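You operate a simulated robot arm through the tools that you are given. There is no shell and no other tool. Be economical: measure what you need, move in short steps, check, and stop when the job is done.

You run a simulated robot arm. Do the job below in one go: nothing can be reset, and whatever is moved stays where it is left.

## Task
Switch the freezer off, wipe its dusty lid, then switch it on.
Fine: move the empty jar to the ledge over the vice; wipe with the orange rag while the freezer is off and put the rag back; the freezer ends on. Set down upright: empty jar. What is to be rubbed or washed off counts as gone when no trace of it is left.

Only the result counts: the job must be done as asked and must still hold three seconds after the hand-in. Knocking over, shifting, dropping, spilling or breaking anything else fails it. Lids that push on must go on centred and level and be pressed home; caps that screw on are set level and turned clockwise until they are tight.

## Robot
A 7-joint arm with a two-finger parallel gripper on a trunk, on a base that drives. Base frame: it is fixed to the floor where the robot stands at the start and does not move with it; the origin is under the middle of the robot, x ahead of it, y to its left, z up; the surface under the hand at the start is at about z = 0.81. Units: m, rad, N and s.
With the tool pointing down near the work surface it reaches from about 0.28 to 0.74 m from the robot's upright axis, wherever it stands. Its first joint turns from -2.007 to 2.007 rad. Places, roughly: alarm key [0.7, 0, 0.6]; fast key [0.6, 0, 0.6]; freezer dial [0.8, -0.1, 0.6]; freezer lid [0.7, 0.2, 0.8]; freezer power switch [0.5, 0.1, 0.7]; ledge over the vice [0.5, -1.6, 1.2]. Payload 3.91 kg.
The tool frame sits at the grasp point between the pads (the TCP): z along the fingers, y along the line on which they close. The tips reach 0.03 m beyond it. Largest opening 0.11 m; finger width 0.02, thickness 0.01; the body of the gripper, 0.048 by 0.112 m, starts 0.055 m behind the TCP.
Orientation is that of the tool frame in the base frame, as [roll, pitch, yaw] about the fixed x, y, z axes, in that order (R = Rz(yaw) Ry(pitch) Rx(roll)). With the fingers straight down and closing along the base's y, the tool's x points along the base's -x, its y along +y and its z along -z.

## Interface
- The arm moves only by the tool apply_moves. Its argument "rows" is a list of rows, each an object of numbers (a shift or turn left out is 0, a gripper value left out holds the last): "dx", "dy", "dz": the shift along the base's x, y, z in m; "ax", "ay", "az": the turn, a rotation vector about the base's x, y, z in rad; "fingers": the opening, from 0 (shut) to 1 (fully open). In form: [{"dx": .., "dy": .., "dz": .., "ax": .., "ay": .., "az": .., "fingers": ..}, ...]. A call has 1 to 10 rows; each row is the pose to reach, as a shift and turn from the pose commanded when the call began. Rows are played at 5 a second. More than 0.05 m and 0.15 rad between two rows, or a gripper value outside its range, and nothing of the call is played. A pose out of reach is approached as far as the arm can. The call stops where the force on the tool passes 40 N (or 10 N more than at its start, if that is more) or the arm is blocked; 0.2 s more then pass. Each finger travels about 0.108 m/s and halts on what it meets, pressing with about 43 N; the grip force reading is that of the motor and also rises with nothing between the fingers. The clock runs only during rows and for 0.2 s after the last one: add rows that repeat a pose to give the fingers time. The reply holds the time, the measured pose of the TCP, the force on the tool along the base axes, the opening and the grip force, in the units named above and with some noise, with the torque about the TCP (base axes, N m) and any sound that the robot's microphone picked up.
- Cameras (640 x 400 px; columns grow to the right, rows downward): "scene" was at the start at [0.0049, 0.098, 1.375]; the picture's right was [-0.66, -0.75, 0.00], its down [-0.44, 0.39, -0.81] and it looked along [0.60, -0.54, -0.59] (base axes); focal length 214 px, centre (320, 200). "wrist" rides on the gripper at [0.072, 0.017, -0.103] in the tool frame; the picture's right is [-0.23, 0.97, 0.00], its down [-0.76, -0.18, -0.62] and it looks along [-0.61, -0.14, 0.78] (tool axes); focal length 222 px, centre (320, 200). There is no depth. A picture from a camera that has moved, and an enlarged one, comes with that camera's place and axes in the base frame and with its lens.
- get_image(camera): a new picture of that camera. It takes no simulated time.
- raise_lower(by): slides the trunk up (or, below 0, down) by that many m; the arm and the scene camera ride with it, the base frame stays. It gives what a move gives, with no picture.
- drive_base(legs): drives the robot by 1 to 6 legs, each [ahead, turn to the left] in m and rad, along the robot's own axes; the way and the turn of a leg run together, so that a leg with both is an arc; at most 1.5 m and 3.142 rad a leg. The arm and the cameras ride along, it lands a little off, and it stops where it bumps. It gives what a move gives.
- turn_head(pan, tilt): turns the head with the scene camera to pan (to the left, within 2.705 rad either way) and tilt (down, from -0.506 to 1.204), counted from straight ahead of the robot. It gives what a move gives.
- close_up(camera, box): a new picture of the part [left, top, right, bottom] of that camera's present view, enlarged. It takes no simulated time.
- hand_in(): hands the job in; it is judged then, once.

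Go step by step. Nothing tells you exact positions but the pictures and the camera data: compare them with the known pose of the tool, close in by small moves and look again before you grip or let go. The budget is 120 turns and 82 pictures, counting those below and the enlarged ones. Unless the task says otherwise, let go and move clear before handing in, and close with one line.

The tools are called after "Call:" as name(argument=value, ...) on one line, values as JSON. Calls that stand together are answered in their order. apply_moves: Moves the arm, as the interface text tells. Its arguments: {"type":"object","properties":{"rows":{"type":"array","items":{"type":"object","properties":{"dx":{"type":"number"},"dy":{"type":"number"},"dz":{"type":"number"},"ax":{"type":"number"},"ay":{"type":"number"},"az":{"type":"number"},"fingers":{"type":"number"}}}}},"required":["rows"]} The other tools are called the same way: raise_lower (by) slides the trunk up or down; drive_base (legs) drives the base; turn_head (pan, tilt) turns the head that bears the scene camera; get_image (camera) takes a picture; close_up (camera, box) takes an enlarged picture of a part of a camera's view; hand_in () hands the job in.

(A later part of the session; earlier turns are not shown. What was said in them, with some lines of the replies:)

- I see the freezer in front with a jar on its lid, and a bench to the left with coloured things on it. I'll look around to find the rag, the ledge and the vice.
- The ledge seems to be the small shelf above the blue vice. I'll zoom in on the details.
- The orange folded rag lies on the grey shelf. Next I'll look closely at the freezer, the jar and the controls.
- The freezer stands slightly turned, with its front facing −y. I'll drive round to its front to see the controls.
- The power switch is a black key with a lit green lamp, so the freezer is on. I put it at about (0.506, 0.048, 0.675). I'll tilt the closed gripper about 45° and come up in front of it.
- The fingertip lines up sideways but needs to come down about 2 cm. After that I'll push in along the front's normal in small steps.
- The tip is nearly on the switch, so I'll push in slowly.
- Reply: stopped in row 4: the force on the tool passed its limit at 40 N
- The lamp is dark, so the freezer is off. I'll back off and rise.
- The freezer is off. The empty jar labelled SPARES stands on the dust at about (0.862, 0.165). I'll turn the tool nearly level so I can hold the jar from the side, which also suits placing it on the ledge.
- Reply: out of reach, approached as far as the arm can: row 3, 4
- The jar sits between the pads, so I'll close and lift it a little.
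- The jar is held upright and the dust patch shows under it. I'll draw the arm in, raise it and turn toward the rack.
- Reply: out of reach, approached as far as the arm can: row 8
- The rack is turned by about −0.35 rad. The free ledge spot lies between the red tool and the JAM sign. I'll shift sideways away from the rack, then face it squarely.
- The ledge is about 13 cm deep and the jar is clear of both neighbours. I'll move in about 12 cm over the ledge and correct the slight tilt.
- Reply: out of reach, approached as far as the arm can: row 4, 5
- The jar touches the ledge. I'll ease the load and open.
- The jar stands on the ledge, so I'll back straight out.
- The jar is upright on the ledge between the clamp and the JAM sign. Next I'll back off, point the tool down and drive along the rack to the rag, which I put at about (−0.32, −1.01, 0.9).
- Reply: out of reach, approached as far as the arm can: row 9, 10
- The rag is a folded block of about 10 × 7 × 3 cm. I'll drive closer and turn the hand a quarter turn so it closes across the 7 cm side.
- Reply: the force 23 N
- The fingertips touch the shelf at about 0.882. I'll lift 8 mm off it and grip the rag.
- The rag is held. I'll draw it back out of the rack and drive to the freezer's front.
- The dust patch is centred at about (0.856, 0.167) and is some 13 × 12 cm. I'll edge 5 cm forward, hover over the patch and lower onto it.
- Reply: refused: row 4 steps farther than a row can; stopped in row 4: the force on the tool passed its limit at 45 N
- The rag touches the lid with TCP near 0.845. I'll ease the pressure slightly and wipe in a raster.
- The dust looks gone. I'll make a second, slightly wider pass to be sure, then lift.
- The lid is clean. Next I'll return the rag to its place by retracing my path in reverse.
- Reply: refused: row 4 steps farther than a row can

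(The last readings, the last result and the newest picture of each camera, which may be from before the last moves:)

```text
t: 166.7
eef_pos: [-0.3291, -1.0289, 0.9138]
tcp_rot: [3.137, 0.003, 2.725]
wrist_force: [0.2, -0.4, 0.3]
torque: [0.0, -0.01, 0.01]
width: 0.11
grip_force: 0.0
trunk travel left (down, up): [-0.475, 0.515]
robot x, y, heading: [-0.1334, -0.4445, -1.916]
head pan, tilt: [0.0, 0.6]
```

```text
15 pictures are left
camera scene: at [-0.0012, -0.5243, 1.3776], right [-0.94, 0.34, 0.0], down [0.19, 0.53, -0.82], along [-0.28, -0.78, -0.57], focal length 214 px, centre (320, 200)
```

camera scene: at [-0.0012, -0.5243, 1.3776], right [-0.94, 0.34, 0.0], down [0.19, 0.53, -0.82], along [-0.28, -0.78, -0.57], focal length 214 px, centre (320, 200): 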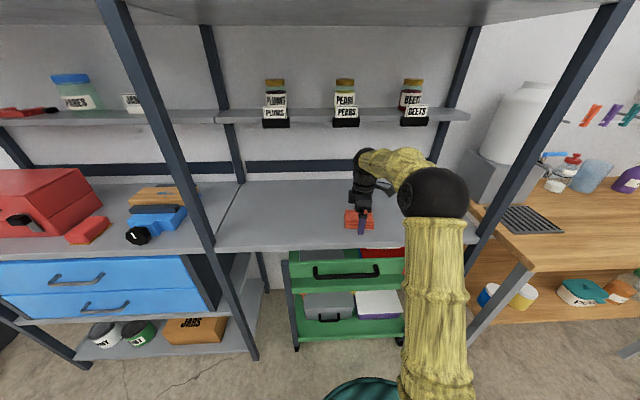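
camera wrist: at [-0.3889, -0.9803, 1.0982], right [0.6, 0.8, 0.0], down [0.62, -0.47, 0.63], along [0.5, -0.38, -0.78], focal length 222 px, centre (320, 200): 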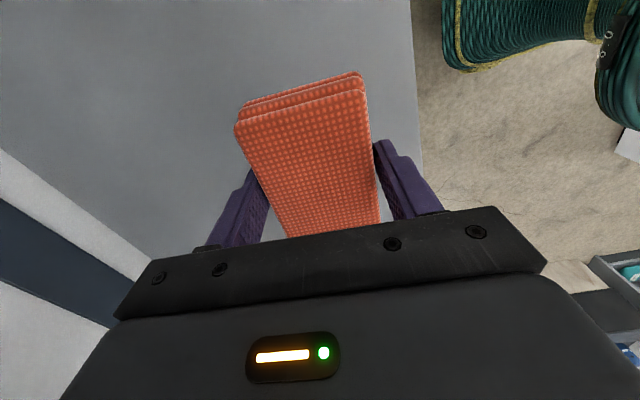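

Call:
apply_moves(rows=[{"dz": 0.03}, {"dz": 0.07}, {"dz": 0.1, "dx": 0.01, "dy": 0.025}, {"dz": 0.12, "dx": 0.02, "dy": 0.06}, {"dz": 0.14, "dx": 0.035, "dy": 0.1}, {"dz": 0.16, "dx": 0.05, "dy": 0.135}, {"dz": 0.18, "dx": 0.06, "dy": 0.165}])

Call:
close_up(camera="scene", box=[270, 150, 430, 250])

```text
t: 168.3
eef_pos: [-0.2686, -0.863, 1.0931]
tcp_rot: [3.14, 0.003, 2.725]
wrist_force: [1.2, -0.1, -0.5]
torque: [0.0, -0.01, 0.05]
width: 0.1097
grip_force: 0.1
trunk travel left (down, up): [-0.475, 0.515]
robot x, y, heading: [-0.1329, -0.4497, -1.922]
head pan, tilt: [0.0, 0.6]
```

```text
4.00 times, centred on (350, 200) of scene
camera zoom: at [-0.001, -0.524, 1.3776], right [-0.94, 0.34, 0.0], down [0.19, 0.53, -0.83], along [-0.28, -0.78, -0.56], focal length 858 px, centre (200, 200)
```

zoom: 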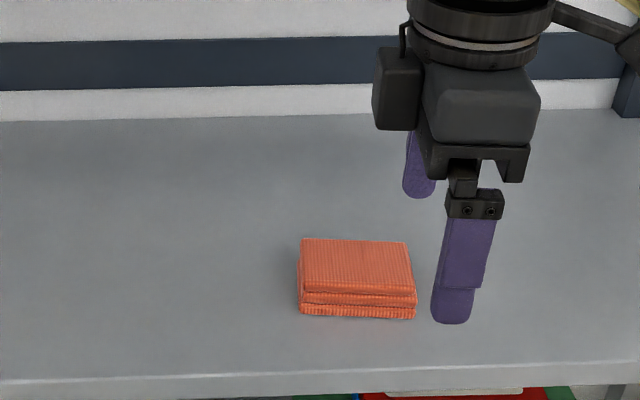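

The rag is back in its place. Now I'll return to the freezer to switch it on.

Call:
apply_moves(rows=[{"az": -0.145, "fingers": 0}, {"az": -0.29}, {"az": -0.435}, {"az": -0.58}, {"az": -0.725}, {"az": -0.87}, {"az": -1.015}, {"az": -1.16}, {"az": -1.305}, {"az": -1.45}])

Call:
drive_base(legs=[[-0.18, 0], [0, 1.585], [0.71, 0], [0, 1.606]])

```text
t: 170.5
eef_pos: [-0.2693, -0.8645, 1.0935]
tcp_rot: [3.139, 0.002, 1.272]
wrist_force: [-0.5, 0.4, 0.4]
torque: [0.0, -0.01, -0.01]
width: 0.0
grip_force: 37.6
trunk travel left (down, up): [-0.475, 0.515]
robot x, y, heading: [-0.1354, -0.4472, -1.914]
head pan, tilt: [0.0, 0.6]
```

```text
t: 187.4
eef_pos: [0.7189, -0.1171, 1.0937]
tcp_rot: [3.14, 0.003, -1.849]
wrist_force: [0.0, 0.6, -0.8]
torque: [0.0, 0.03, 0.02]
width: 0.0
grip_force: 37.5
trunk travel left (down, up): [-0.475, 0.515]
robot x, y, heading: [0.5925, -0.5343, 1.237]
head pan, tilt: [0.0, 0.6]
```

Call:
apply_moves(rows=[{"dx": -0.03, "ax": 0.134, "ay": -0.041}, {"dx": -0.07, "ax": 0.267, "ay": -0.083}, {"dx": -0.11, "dy": 0.01, "ax": 0.4, "ay": -0.124}, {"dx": -0.15, "dy": 0.03, "ax": 0.535, "ay": -0.166}, {"dx": -0.19, "dy": 0.04, "ax": 0.669, "ay": -0.207}, {"dx": -0.238, "dy": 0.045, "ax": 0.764, "ay": -0.237}, {"dx": -0.238, "dy": 0.065, "dz": -0.045, "ax": 0.764, "ay": -0.237}, {"dx": -0.238, "dy": 0.074, "dz": -0.093, "ax": 0.764, "ay": -0.237}, {"dx": -0.238, "dy": 0.074, "dz": -0.14, "ax": 0.764, "ay": -0.237}, {"dx": -0.238, "dy": 0.074, "dz": -0.18, "ax": 0.764, "ay": -0.237}])

Call:
apply_moves(rows=[{"dz": -0.05}, {"dz": -0.1}, {"dz": -0.15}, {"dz": -0.2}, {"dz": -0.235}, {"dz": -0.235}])

Call:
get_image(camera="wrist")

```text
t: 189.6
eef_pos: [0.4816, -0.0424, 0.9165]
tcp_rot: [-3.122, 0.803, -1.839]
wrist_force: [0.3, 0.4, 0.1]
torque: [0.01, -0.03, -0.01]
width: 0.0001
grip_force: 37.7
trunk travel left (down, up): [-0.475, 0.515]
robot x, y, heading: [0.5891, -0.5346, 1.242]
head pan, tilt: [0.0, 0.6]
```

```text
t: 191.0
eef_pos: [0.4814, -0.041, 0.6778]
tcp_rot: [-3.123, 0.803, -1.837]
wrist_force: [0.0, -0.1, -0.4]
torque: [0.0, -0.04, 0.01]
width: 0.0
grip_force: 38.0
trunk travel left (down, up): [-0.475, 0.515]
robot x, y, heading: [0.5907, -0.5325, 1.241]
head pan, tilt: [0.0, 0.6]
```

```text
13 pictures are left
camera wrist: at [0.4314, -0.1557, 0.6963], right [-0.89, 0.42, 0.15], down [0.18, 0.03, 0.98], along [0.41, 0.91, -0.11], focal length 222 px, centre (320, 200)
```

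wrist: 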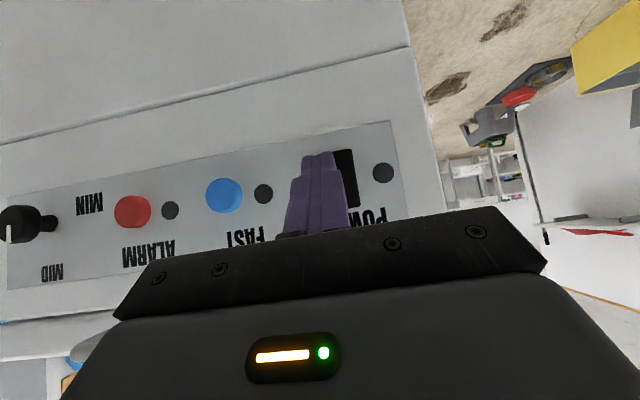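

The view matches the first press, so I'll press the same way.

Call:
apply_moves(rows=[{"dx": 0.008, "dy": 0.025, "dz": -0.001}, {"dx": 0.015, "dy": 0.045, "dz": -0.001}, {"dx": 0.018, "dy": 0.055, "dz": -0.001}, {"dx": 0.02, "dy": 0.061, "dz": -0.001}, {"dx": 0.0206, "dy": 0.064, "dz": -0.001}, {"dx": 0.0212, "dy": 0.066, "dz": -0.001}, {"dx": 0.0218, "dy": 0.068, "dz": -0.001}, {"dx": 0.0224, "dy": 0.07, "dz": -0.001}])

Call:
close_up(camera="wrist", box=[240, 90, 440, 215])

```text
t: 192.8
eef_pos: [0.5029, 0.0253, 0.6782]
tcp_rot: [-3.12, 0.799, -1.838]
wrist_force: [1.3, -21.0, 1.9]
torque: [-0.12, 0.14, -0.25]
width: 0.0
grip_force: 37.6
trunk travel left (down, up): [-0.475, 0.515]
robot x, y, heading: [0.5976, -0.5359, 1.238]
head pan, tilt: [0.0, 0.6]
```

```text
3.20 times, centred on (340, 152) of wrist
camera zoom: at [0.4522, -0.0892, 0.6977], right [-0.89, 0.42, 0.15], down [0.18, 0.04, 0.98], along [0.41, 0.91, -0.11], focal length 711 px, centre (256, 352)
```

zoom: 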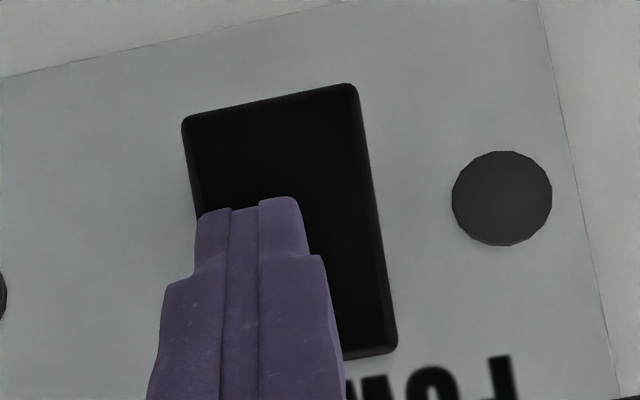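

The lamp is not lit yet, so I'll press a little harder.

Call:
apply_moves(rows=[{"dx": 0.0005, "dy": 0.0015}, {"dx": 0.001, "dy": 0.003}, {"dx": 0.0015, "dy": 0.0045}, {"dx": 0.0018, "dy": 0.006}])

Call:
close_up(camera="wrist", box=[240, 90, 440, 215])

```text
t: 193.4
eef_pos: [0.5027, 0.025, 0.6768]
tcp_rot: [-3.119, 0.793, -1.833]
wrist_force: [-0.9, -10.8, 4.9]
torque: [-0.05, -0.03, -0.06]
width: 0.0
grip_force: 37.7
trunk travel left (down, up): [-0.475, 0.515]
robot x, y, heading: [0.5888, -0.5408, 1.245]
head pan, tilt: [0.0, 0.6]
stopped in row 2: the force on the tool passed its limit at 41 N (the readings are from after the stop); the commanded pose is now the measured one
```

```text
3.20 times, centred on (340, 152) of wrist
camera zoom: at [0.4516, -0.0892, 0.6972], right [-0.9, 0.42, 0.15], down [0.18, 0.04, 0.98], along [0.41, 0.91, -0.11], focal length 711 px, centre (256, 352)
```

zoom: 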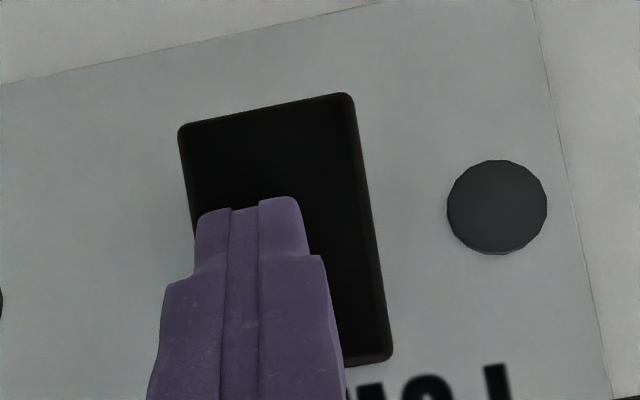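

Call:
apply_moves(rows=[{"dx": -0.006, "dy": -0.02}, {"dx": -0.015, "dy": -0.05}])

Call:
close_up(camera="wrist", box=[240, 90, 440, 215])

```text
t: 194.0
eef_pos: [0.4877, -0.0223, 0.6763]
tcp_rot: [-3.12, 0.794, -1.836]
wrist_force: [-0.1, -0.1, -0.1]
torque: [0.0, 0.0, -0.04]
width: 0.0
grip_force: 38.1
trunk travel left (down, up): [-0.475, 0.515]
robot x, y, heading: [0.5878, -0.5367, 1.243]
head pan, tilt: [0.0, 0.6]
```

```text
3.20 times, centred on (340, 152) of wrist
camera zoom: at [0.4367, -0.1371, 0.6969], right [-0.89, 0.42, 0.15], down [0.18, 0.04, 0.98], along [0.41, 0.91, -0.11], focal length 711 px, centre (256, 352)
```

zoom: 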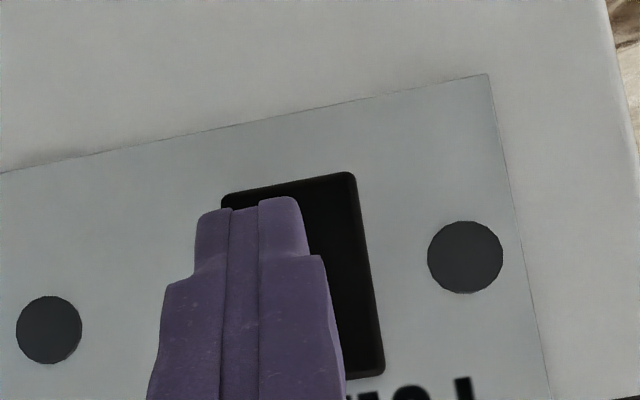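

The switch seems to be a rocker: I pressed its lower half both times, and that half means off. I'll raise 18 mm and press the upper half.

Call:
apply_moves(rows=[{"dz": 0.018}, {"dx": 0.007, "dy": 0.025, "dz": 0.018}, {"dx": 0.011, "dy": 0.037, "dz": 0.018}, {"dx": 0.0125, "dy": 0.041, "dz": 0.018}, {"dx": 0.0137, "dy": 0.045, "dz": 0.018}, {"dx": 0.0145, "dy": 0.0475, "dz": 0.018}, {"dx": 0.0152, "dy": 0.05, "dz": 0.018}, {"dx": 0.016, "dy": 0.0525, "dz": 0.018}, {"dx": 0.0167, "dy": 0.055, "dz": 0.018}])

Call:
close_up(camera="wrist", box=[240, 90, 440, 215])

```text
t: 196.0
eef_pos: [0.504, 0.0293, 0.6952]
tcp_rot: [-3.122, 0.787, -1.833]
wrist_force: [-1.1, -27.8, 3.1]
torque: [-0.23, 0.26, -0.29]
width: 0.0
grip_force: 37.3
trunk travel left (down, up): [-0.475, 0.515]
robot x, y, heading: [0.5891, -0.5345, 1.241]
head pan, tilt: [0.0, 0.6]
```

```text
3.20 times, centred on (340, 152) of wrist
camera zoom: at [0.4536, -0.0861, 0.7152], right [-0.89, 0.42, 0.15], down [0.18, 0.05, 0.98], along [0.41, 0.91, -0.12], focal length 711 px, centre (256, 352)
```

zoom: 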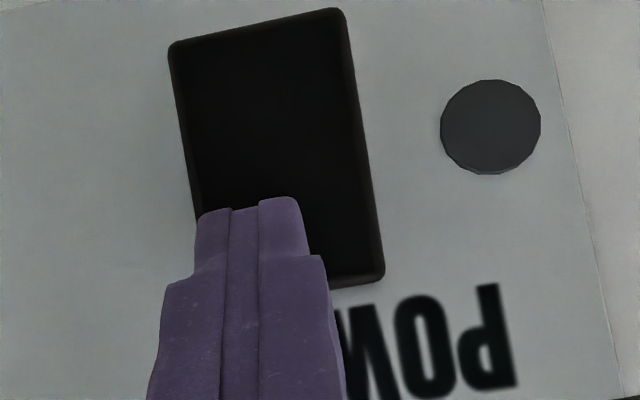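

Call:
apply_moves(rows=[{"dx": 0.0005, "dy": 0.0015}, {"dx": 0.001, "dy": 0.003}, {"dx": 0.0015, "dy": 0.0045}, {"dx": 0.0018, "dy": 0.006}])

Call:
close_up(camera="wrist", box=[240, 90, 440, 215])

```text
t: 196.4
eef_pos: [0.5032, 0.0285, 0.6934]
tcp_rot: [-3.122, 0.783, -1.83]
wrist_force: [-0.7, -14.5, 7.7]
torque: [0.03, -0.02, -0.11]
width: 0.0
grip_force: 37.6
trunk travel left (down, up): [-0.475, 0.515]
robot x, y, heading: [0.5908, -0.5336, 1.243]
head pan, tilt: [0.0, 0.6]
stopped in row 2: the force on the tool passed its limit at 42 N (the readings are from after the stop); the commanded pose is now the measured one
```

```text
3.20 times, centred on (340, 152) of wrist
camera zoom: at [0.453, -0.0862, 0.7148], right [-0.9, 0.42, 0.15], down [0.18, 0.05, 0.98], along [0.41, 0.91, -0.12], focal length 711 px, centre (256, 352)
```

zoom: 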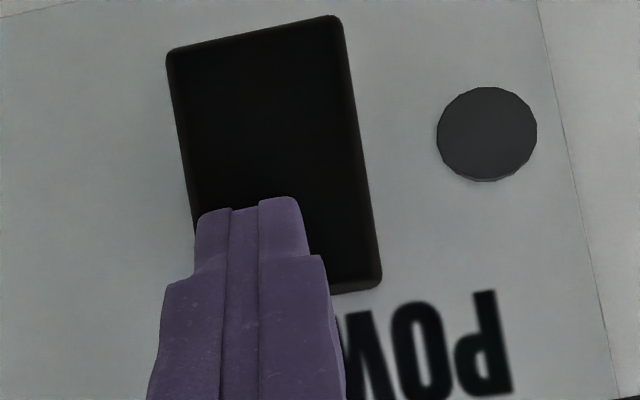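

Still dark. The tip's leading corner, hidden behind the finger, sits higher than I assumed, so every press so far landed on the upper half. I'll back off, lower about 4 cm and press the lower half.

Call:
apply_moves(rows=[{"dx": -0.006, "dy": -0.02}, {"dx": -0.012, "dy": -0.04}, {"dx": -0.012, "dy": -0.04, "dz": -0.042}, {"dx": -0.006, "dy": -0.02, "dz": -0.042}, {"dx": -0.003, "dy": -0.01, "dz": -0.042}, {"dx": -0.0015, "dy": -0.005, "dz": -0.042}, {"dx": -0.0006, "dy": -0.002, "dz": -0.042}, {"dx": 0, "dy": 0.0, "dz": -0.042}])

Call:
close_up(camera="wrist", box=[240, 90, 440, 215])

```text
t: 198.2
eef_pos: [0.5041, 0.0272, 0.6494]
tcp_rot: [-3.12, 0.778, -1.831]
wrist_force: [-0.2, -19.3, 1.9]
torque: [-0.24, 0.03, -0.18]
width: 0.0
grip_force: 37.6
trunk travel left (down, up): [-0.475, 0.515]
robot x, y, heading: [0.5938, -0.5351, 1.243]
head pan, tilt: [0.0, 0.6]
```

```text
3.20 times, centred on (340, 152) of wrist
camera zoom: at [0.4534, -0.087, 0.6714], right [-0.9, 0.42, 0.14], down [0.18, 0.05, 0.98], along [0.41, 0.91, -0.13], focal length 711 px, centre (256, 352)
```

zoom: 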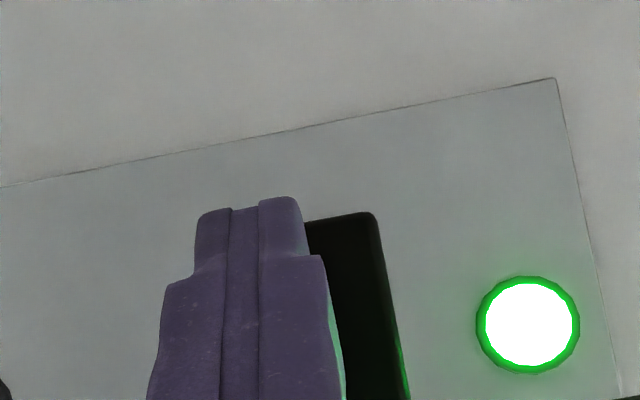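

The lamp is green, so the freezer is on. I'll back off, rise and make a last check.

Call:
apply_moves(rows=[{"dx": -0.012, "dy": -0.04}, {"dx": -0.024, "dy": -0.08}, {"dx": -0.024, "dy": -0.08, "dz": 0.05}, {"dx": -0.024, "dy": -0.08, "dz": 0.1}, {"dx": -0.024, "dy": -0.08, "dz": 0.15}, {"dx": -0.024, "dy": -0.08, "dz": 0.2}, {"dx": -0.024, "dy": -0.08, "dz": 0.25}, {"dx": -0.024, "dy": -0.08, "dz": 0.3}, {"dx": -0.024, "dy": -0.08, "dz": 0.35}, {"dx": -0.024, "dy": -0.08, "dz": 0.4}])

Call:
turn_head(pan=0.0, tilt=0.95)

Call:
close_up(camera="scene", box=[200, 80, 456, 240])

Call:
turn_head(pan=-2.4, tilt=0.4)

Call:
get_image(camera="scene")

```text
t: 200.4
eef_pos: [0.4788, -0.0486, 1.0511]
tcp_rot: [-3.121, 0.786, -1.834]
wrist_force: [1.4, 0.6, 0.0]
torque: [-0.01, -0.02, -0.01]
width: 0.0
grip_force: 37.2
trunk travel left (down, up): [-0.475, 0.515]
robot x, y, heading: [0.5938, -0.5341, 1.239]
head pan, tilt: [0.0, 0.6]
```

```text
t: 201.2
eef_pos: [0.4785, -0.0482, 1.0495]
tcp_rot: [-3.119, 0.786, -1.833]
wrist_force: [-0.7, 0.4, -0.9]
torque: [-0.01, 0.0, 0.02]
width: 0.0
grip_force: 37.4
trunk travel left (down, up): [-0.475, 0.515]
robot x, y, heading: [0.5929, -0.5349, 1.242]
head pan, tilt: [0.0, 0.949]
```

```text
2.50 times, centred on (328, 160) of scene
camera zoom: at [0.4509, -0.4695, 1.3493], right [0.95, -0.32, 0.0], down [-0.26, -0.77, -0.58], along [0.19, 0.55, -0.81], focal length 536 px, centre (300, 300)
```

zoom: 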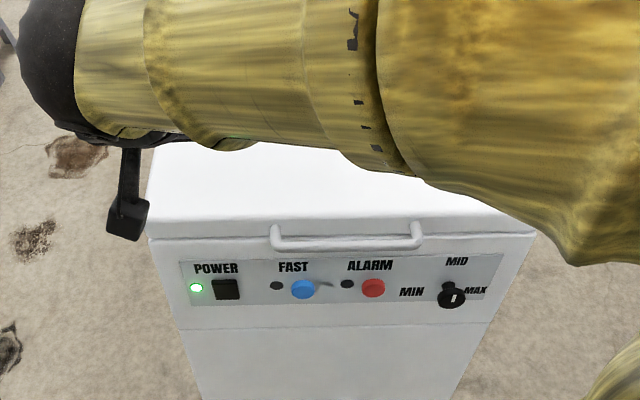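

```text
t: 203.4
eef_pos: [0.4791, -0.0472, 1.0501]
tcp_rot: [-3.119, 0.785, -1.833]
wrist_force: [0.5, -0.5, 0.2]
torque: [-0.01, -0.02, -0.03]
width: 0.0
grip_force: 37.8
trunk travel left (down, up): [-0.475, 0.515]
robot x, y, heading: [0.589, -0.5329, 1.244]
head pan, tilt: [-2.4, 0.4]
```

```text
5 pictures are left
camera scene: at [0.4645, -0.6232, 1.3959], right [-0.92, -0.4, 0.0], down [-0.16, 0.36, -0.92], along [0.37, -0.84, -0.39], focal length 214 px, centre (320, 200)
```

scene: 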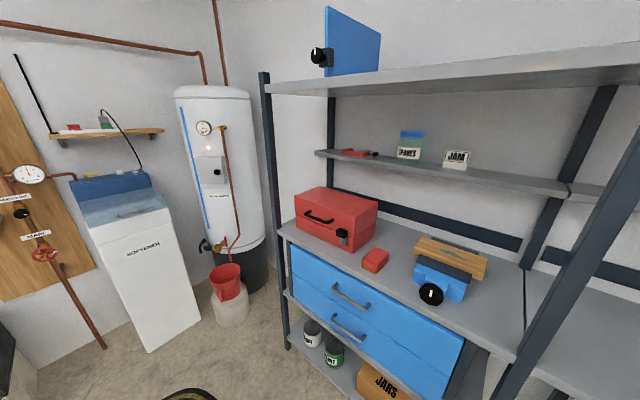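

The freezer is on, the lid is clean, the jar stands upright on the ledge over the vice and the rag is back in place. I'm handing in.

Call:
hand_in()

```text
The job is handed in.
```

The job is handed in. I switched the freezer off, moved the empty jar to the ledge over the vice, wiped the lid clean with the orange rag and put the rag back; the freezer is on again with its green lamp lit.
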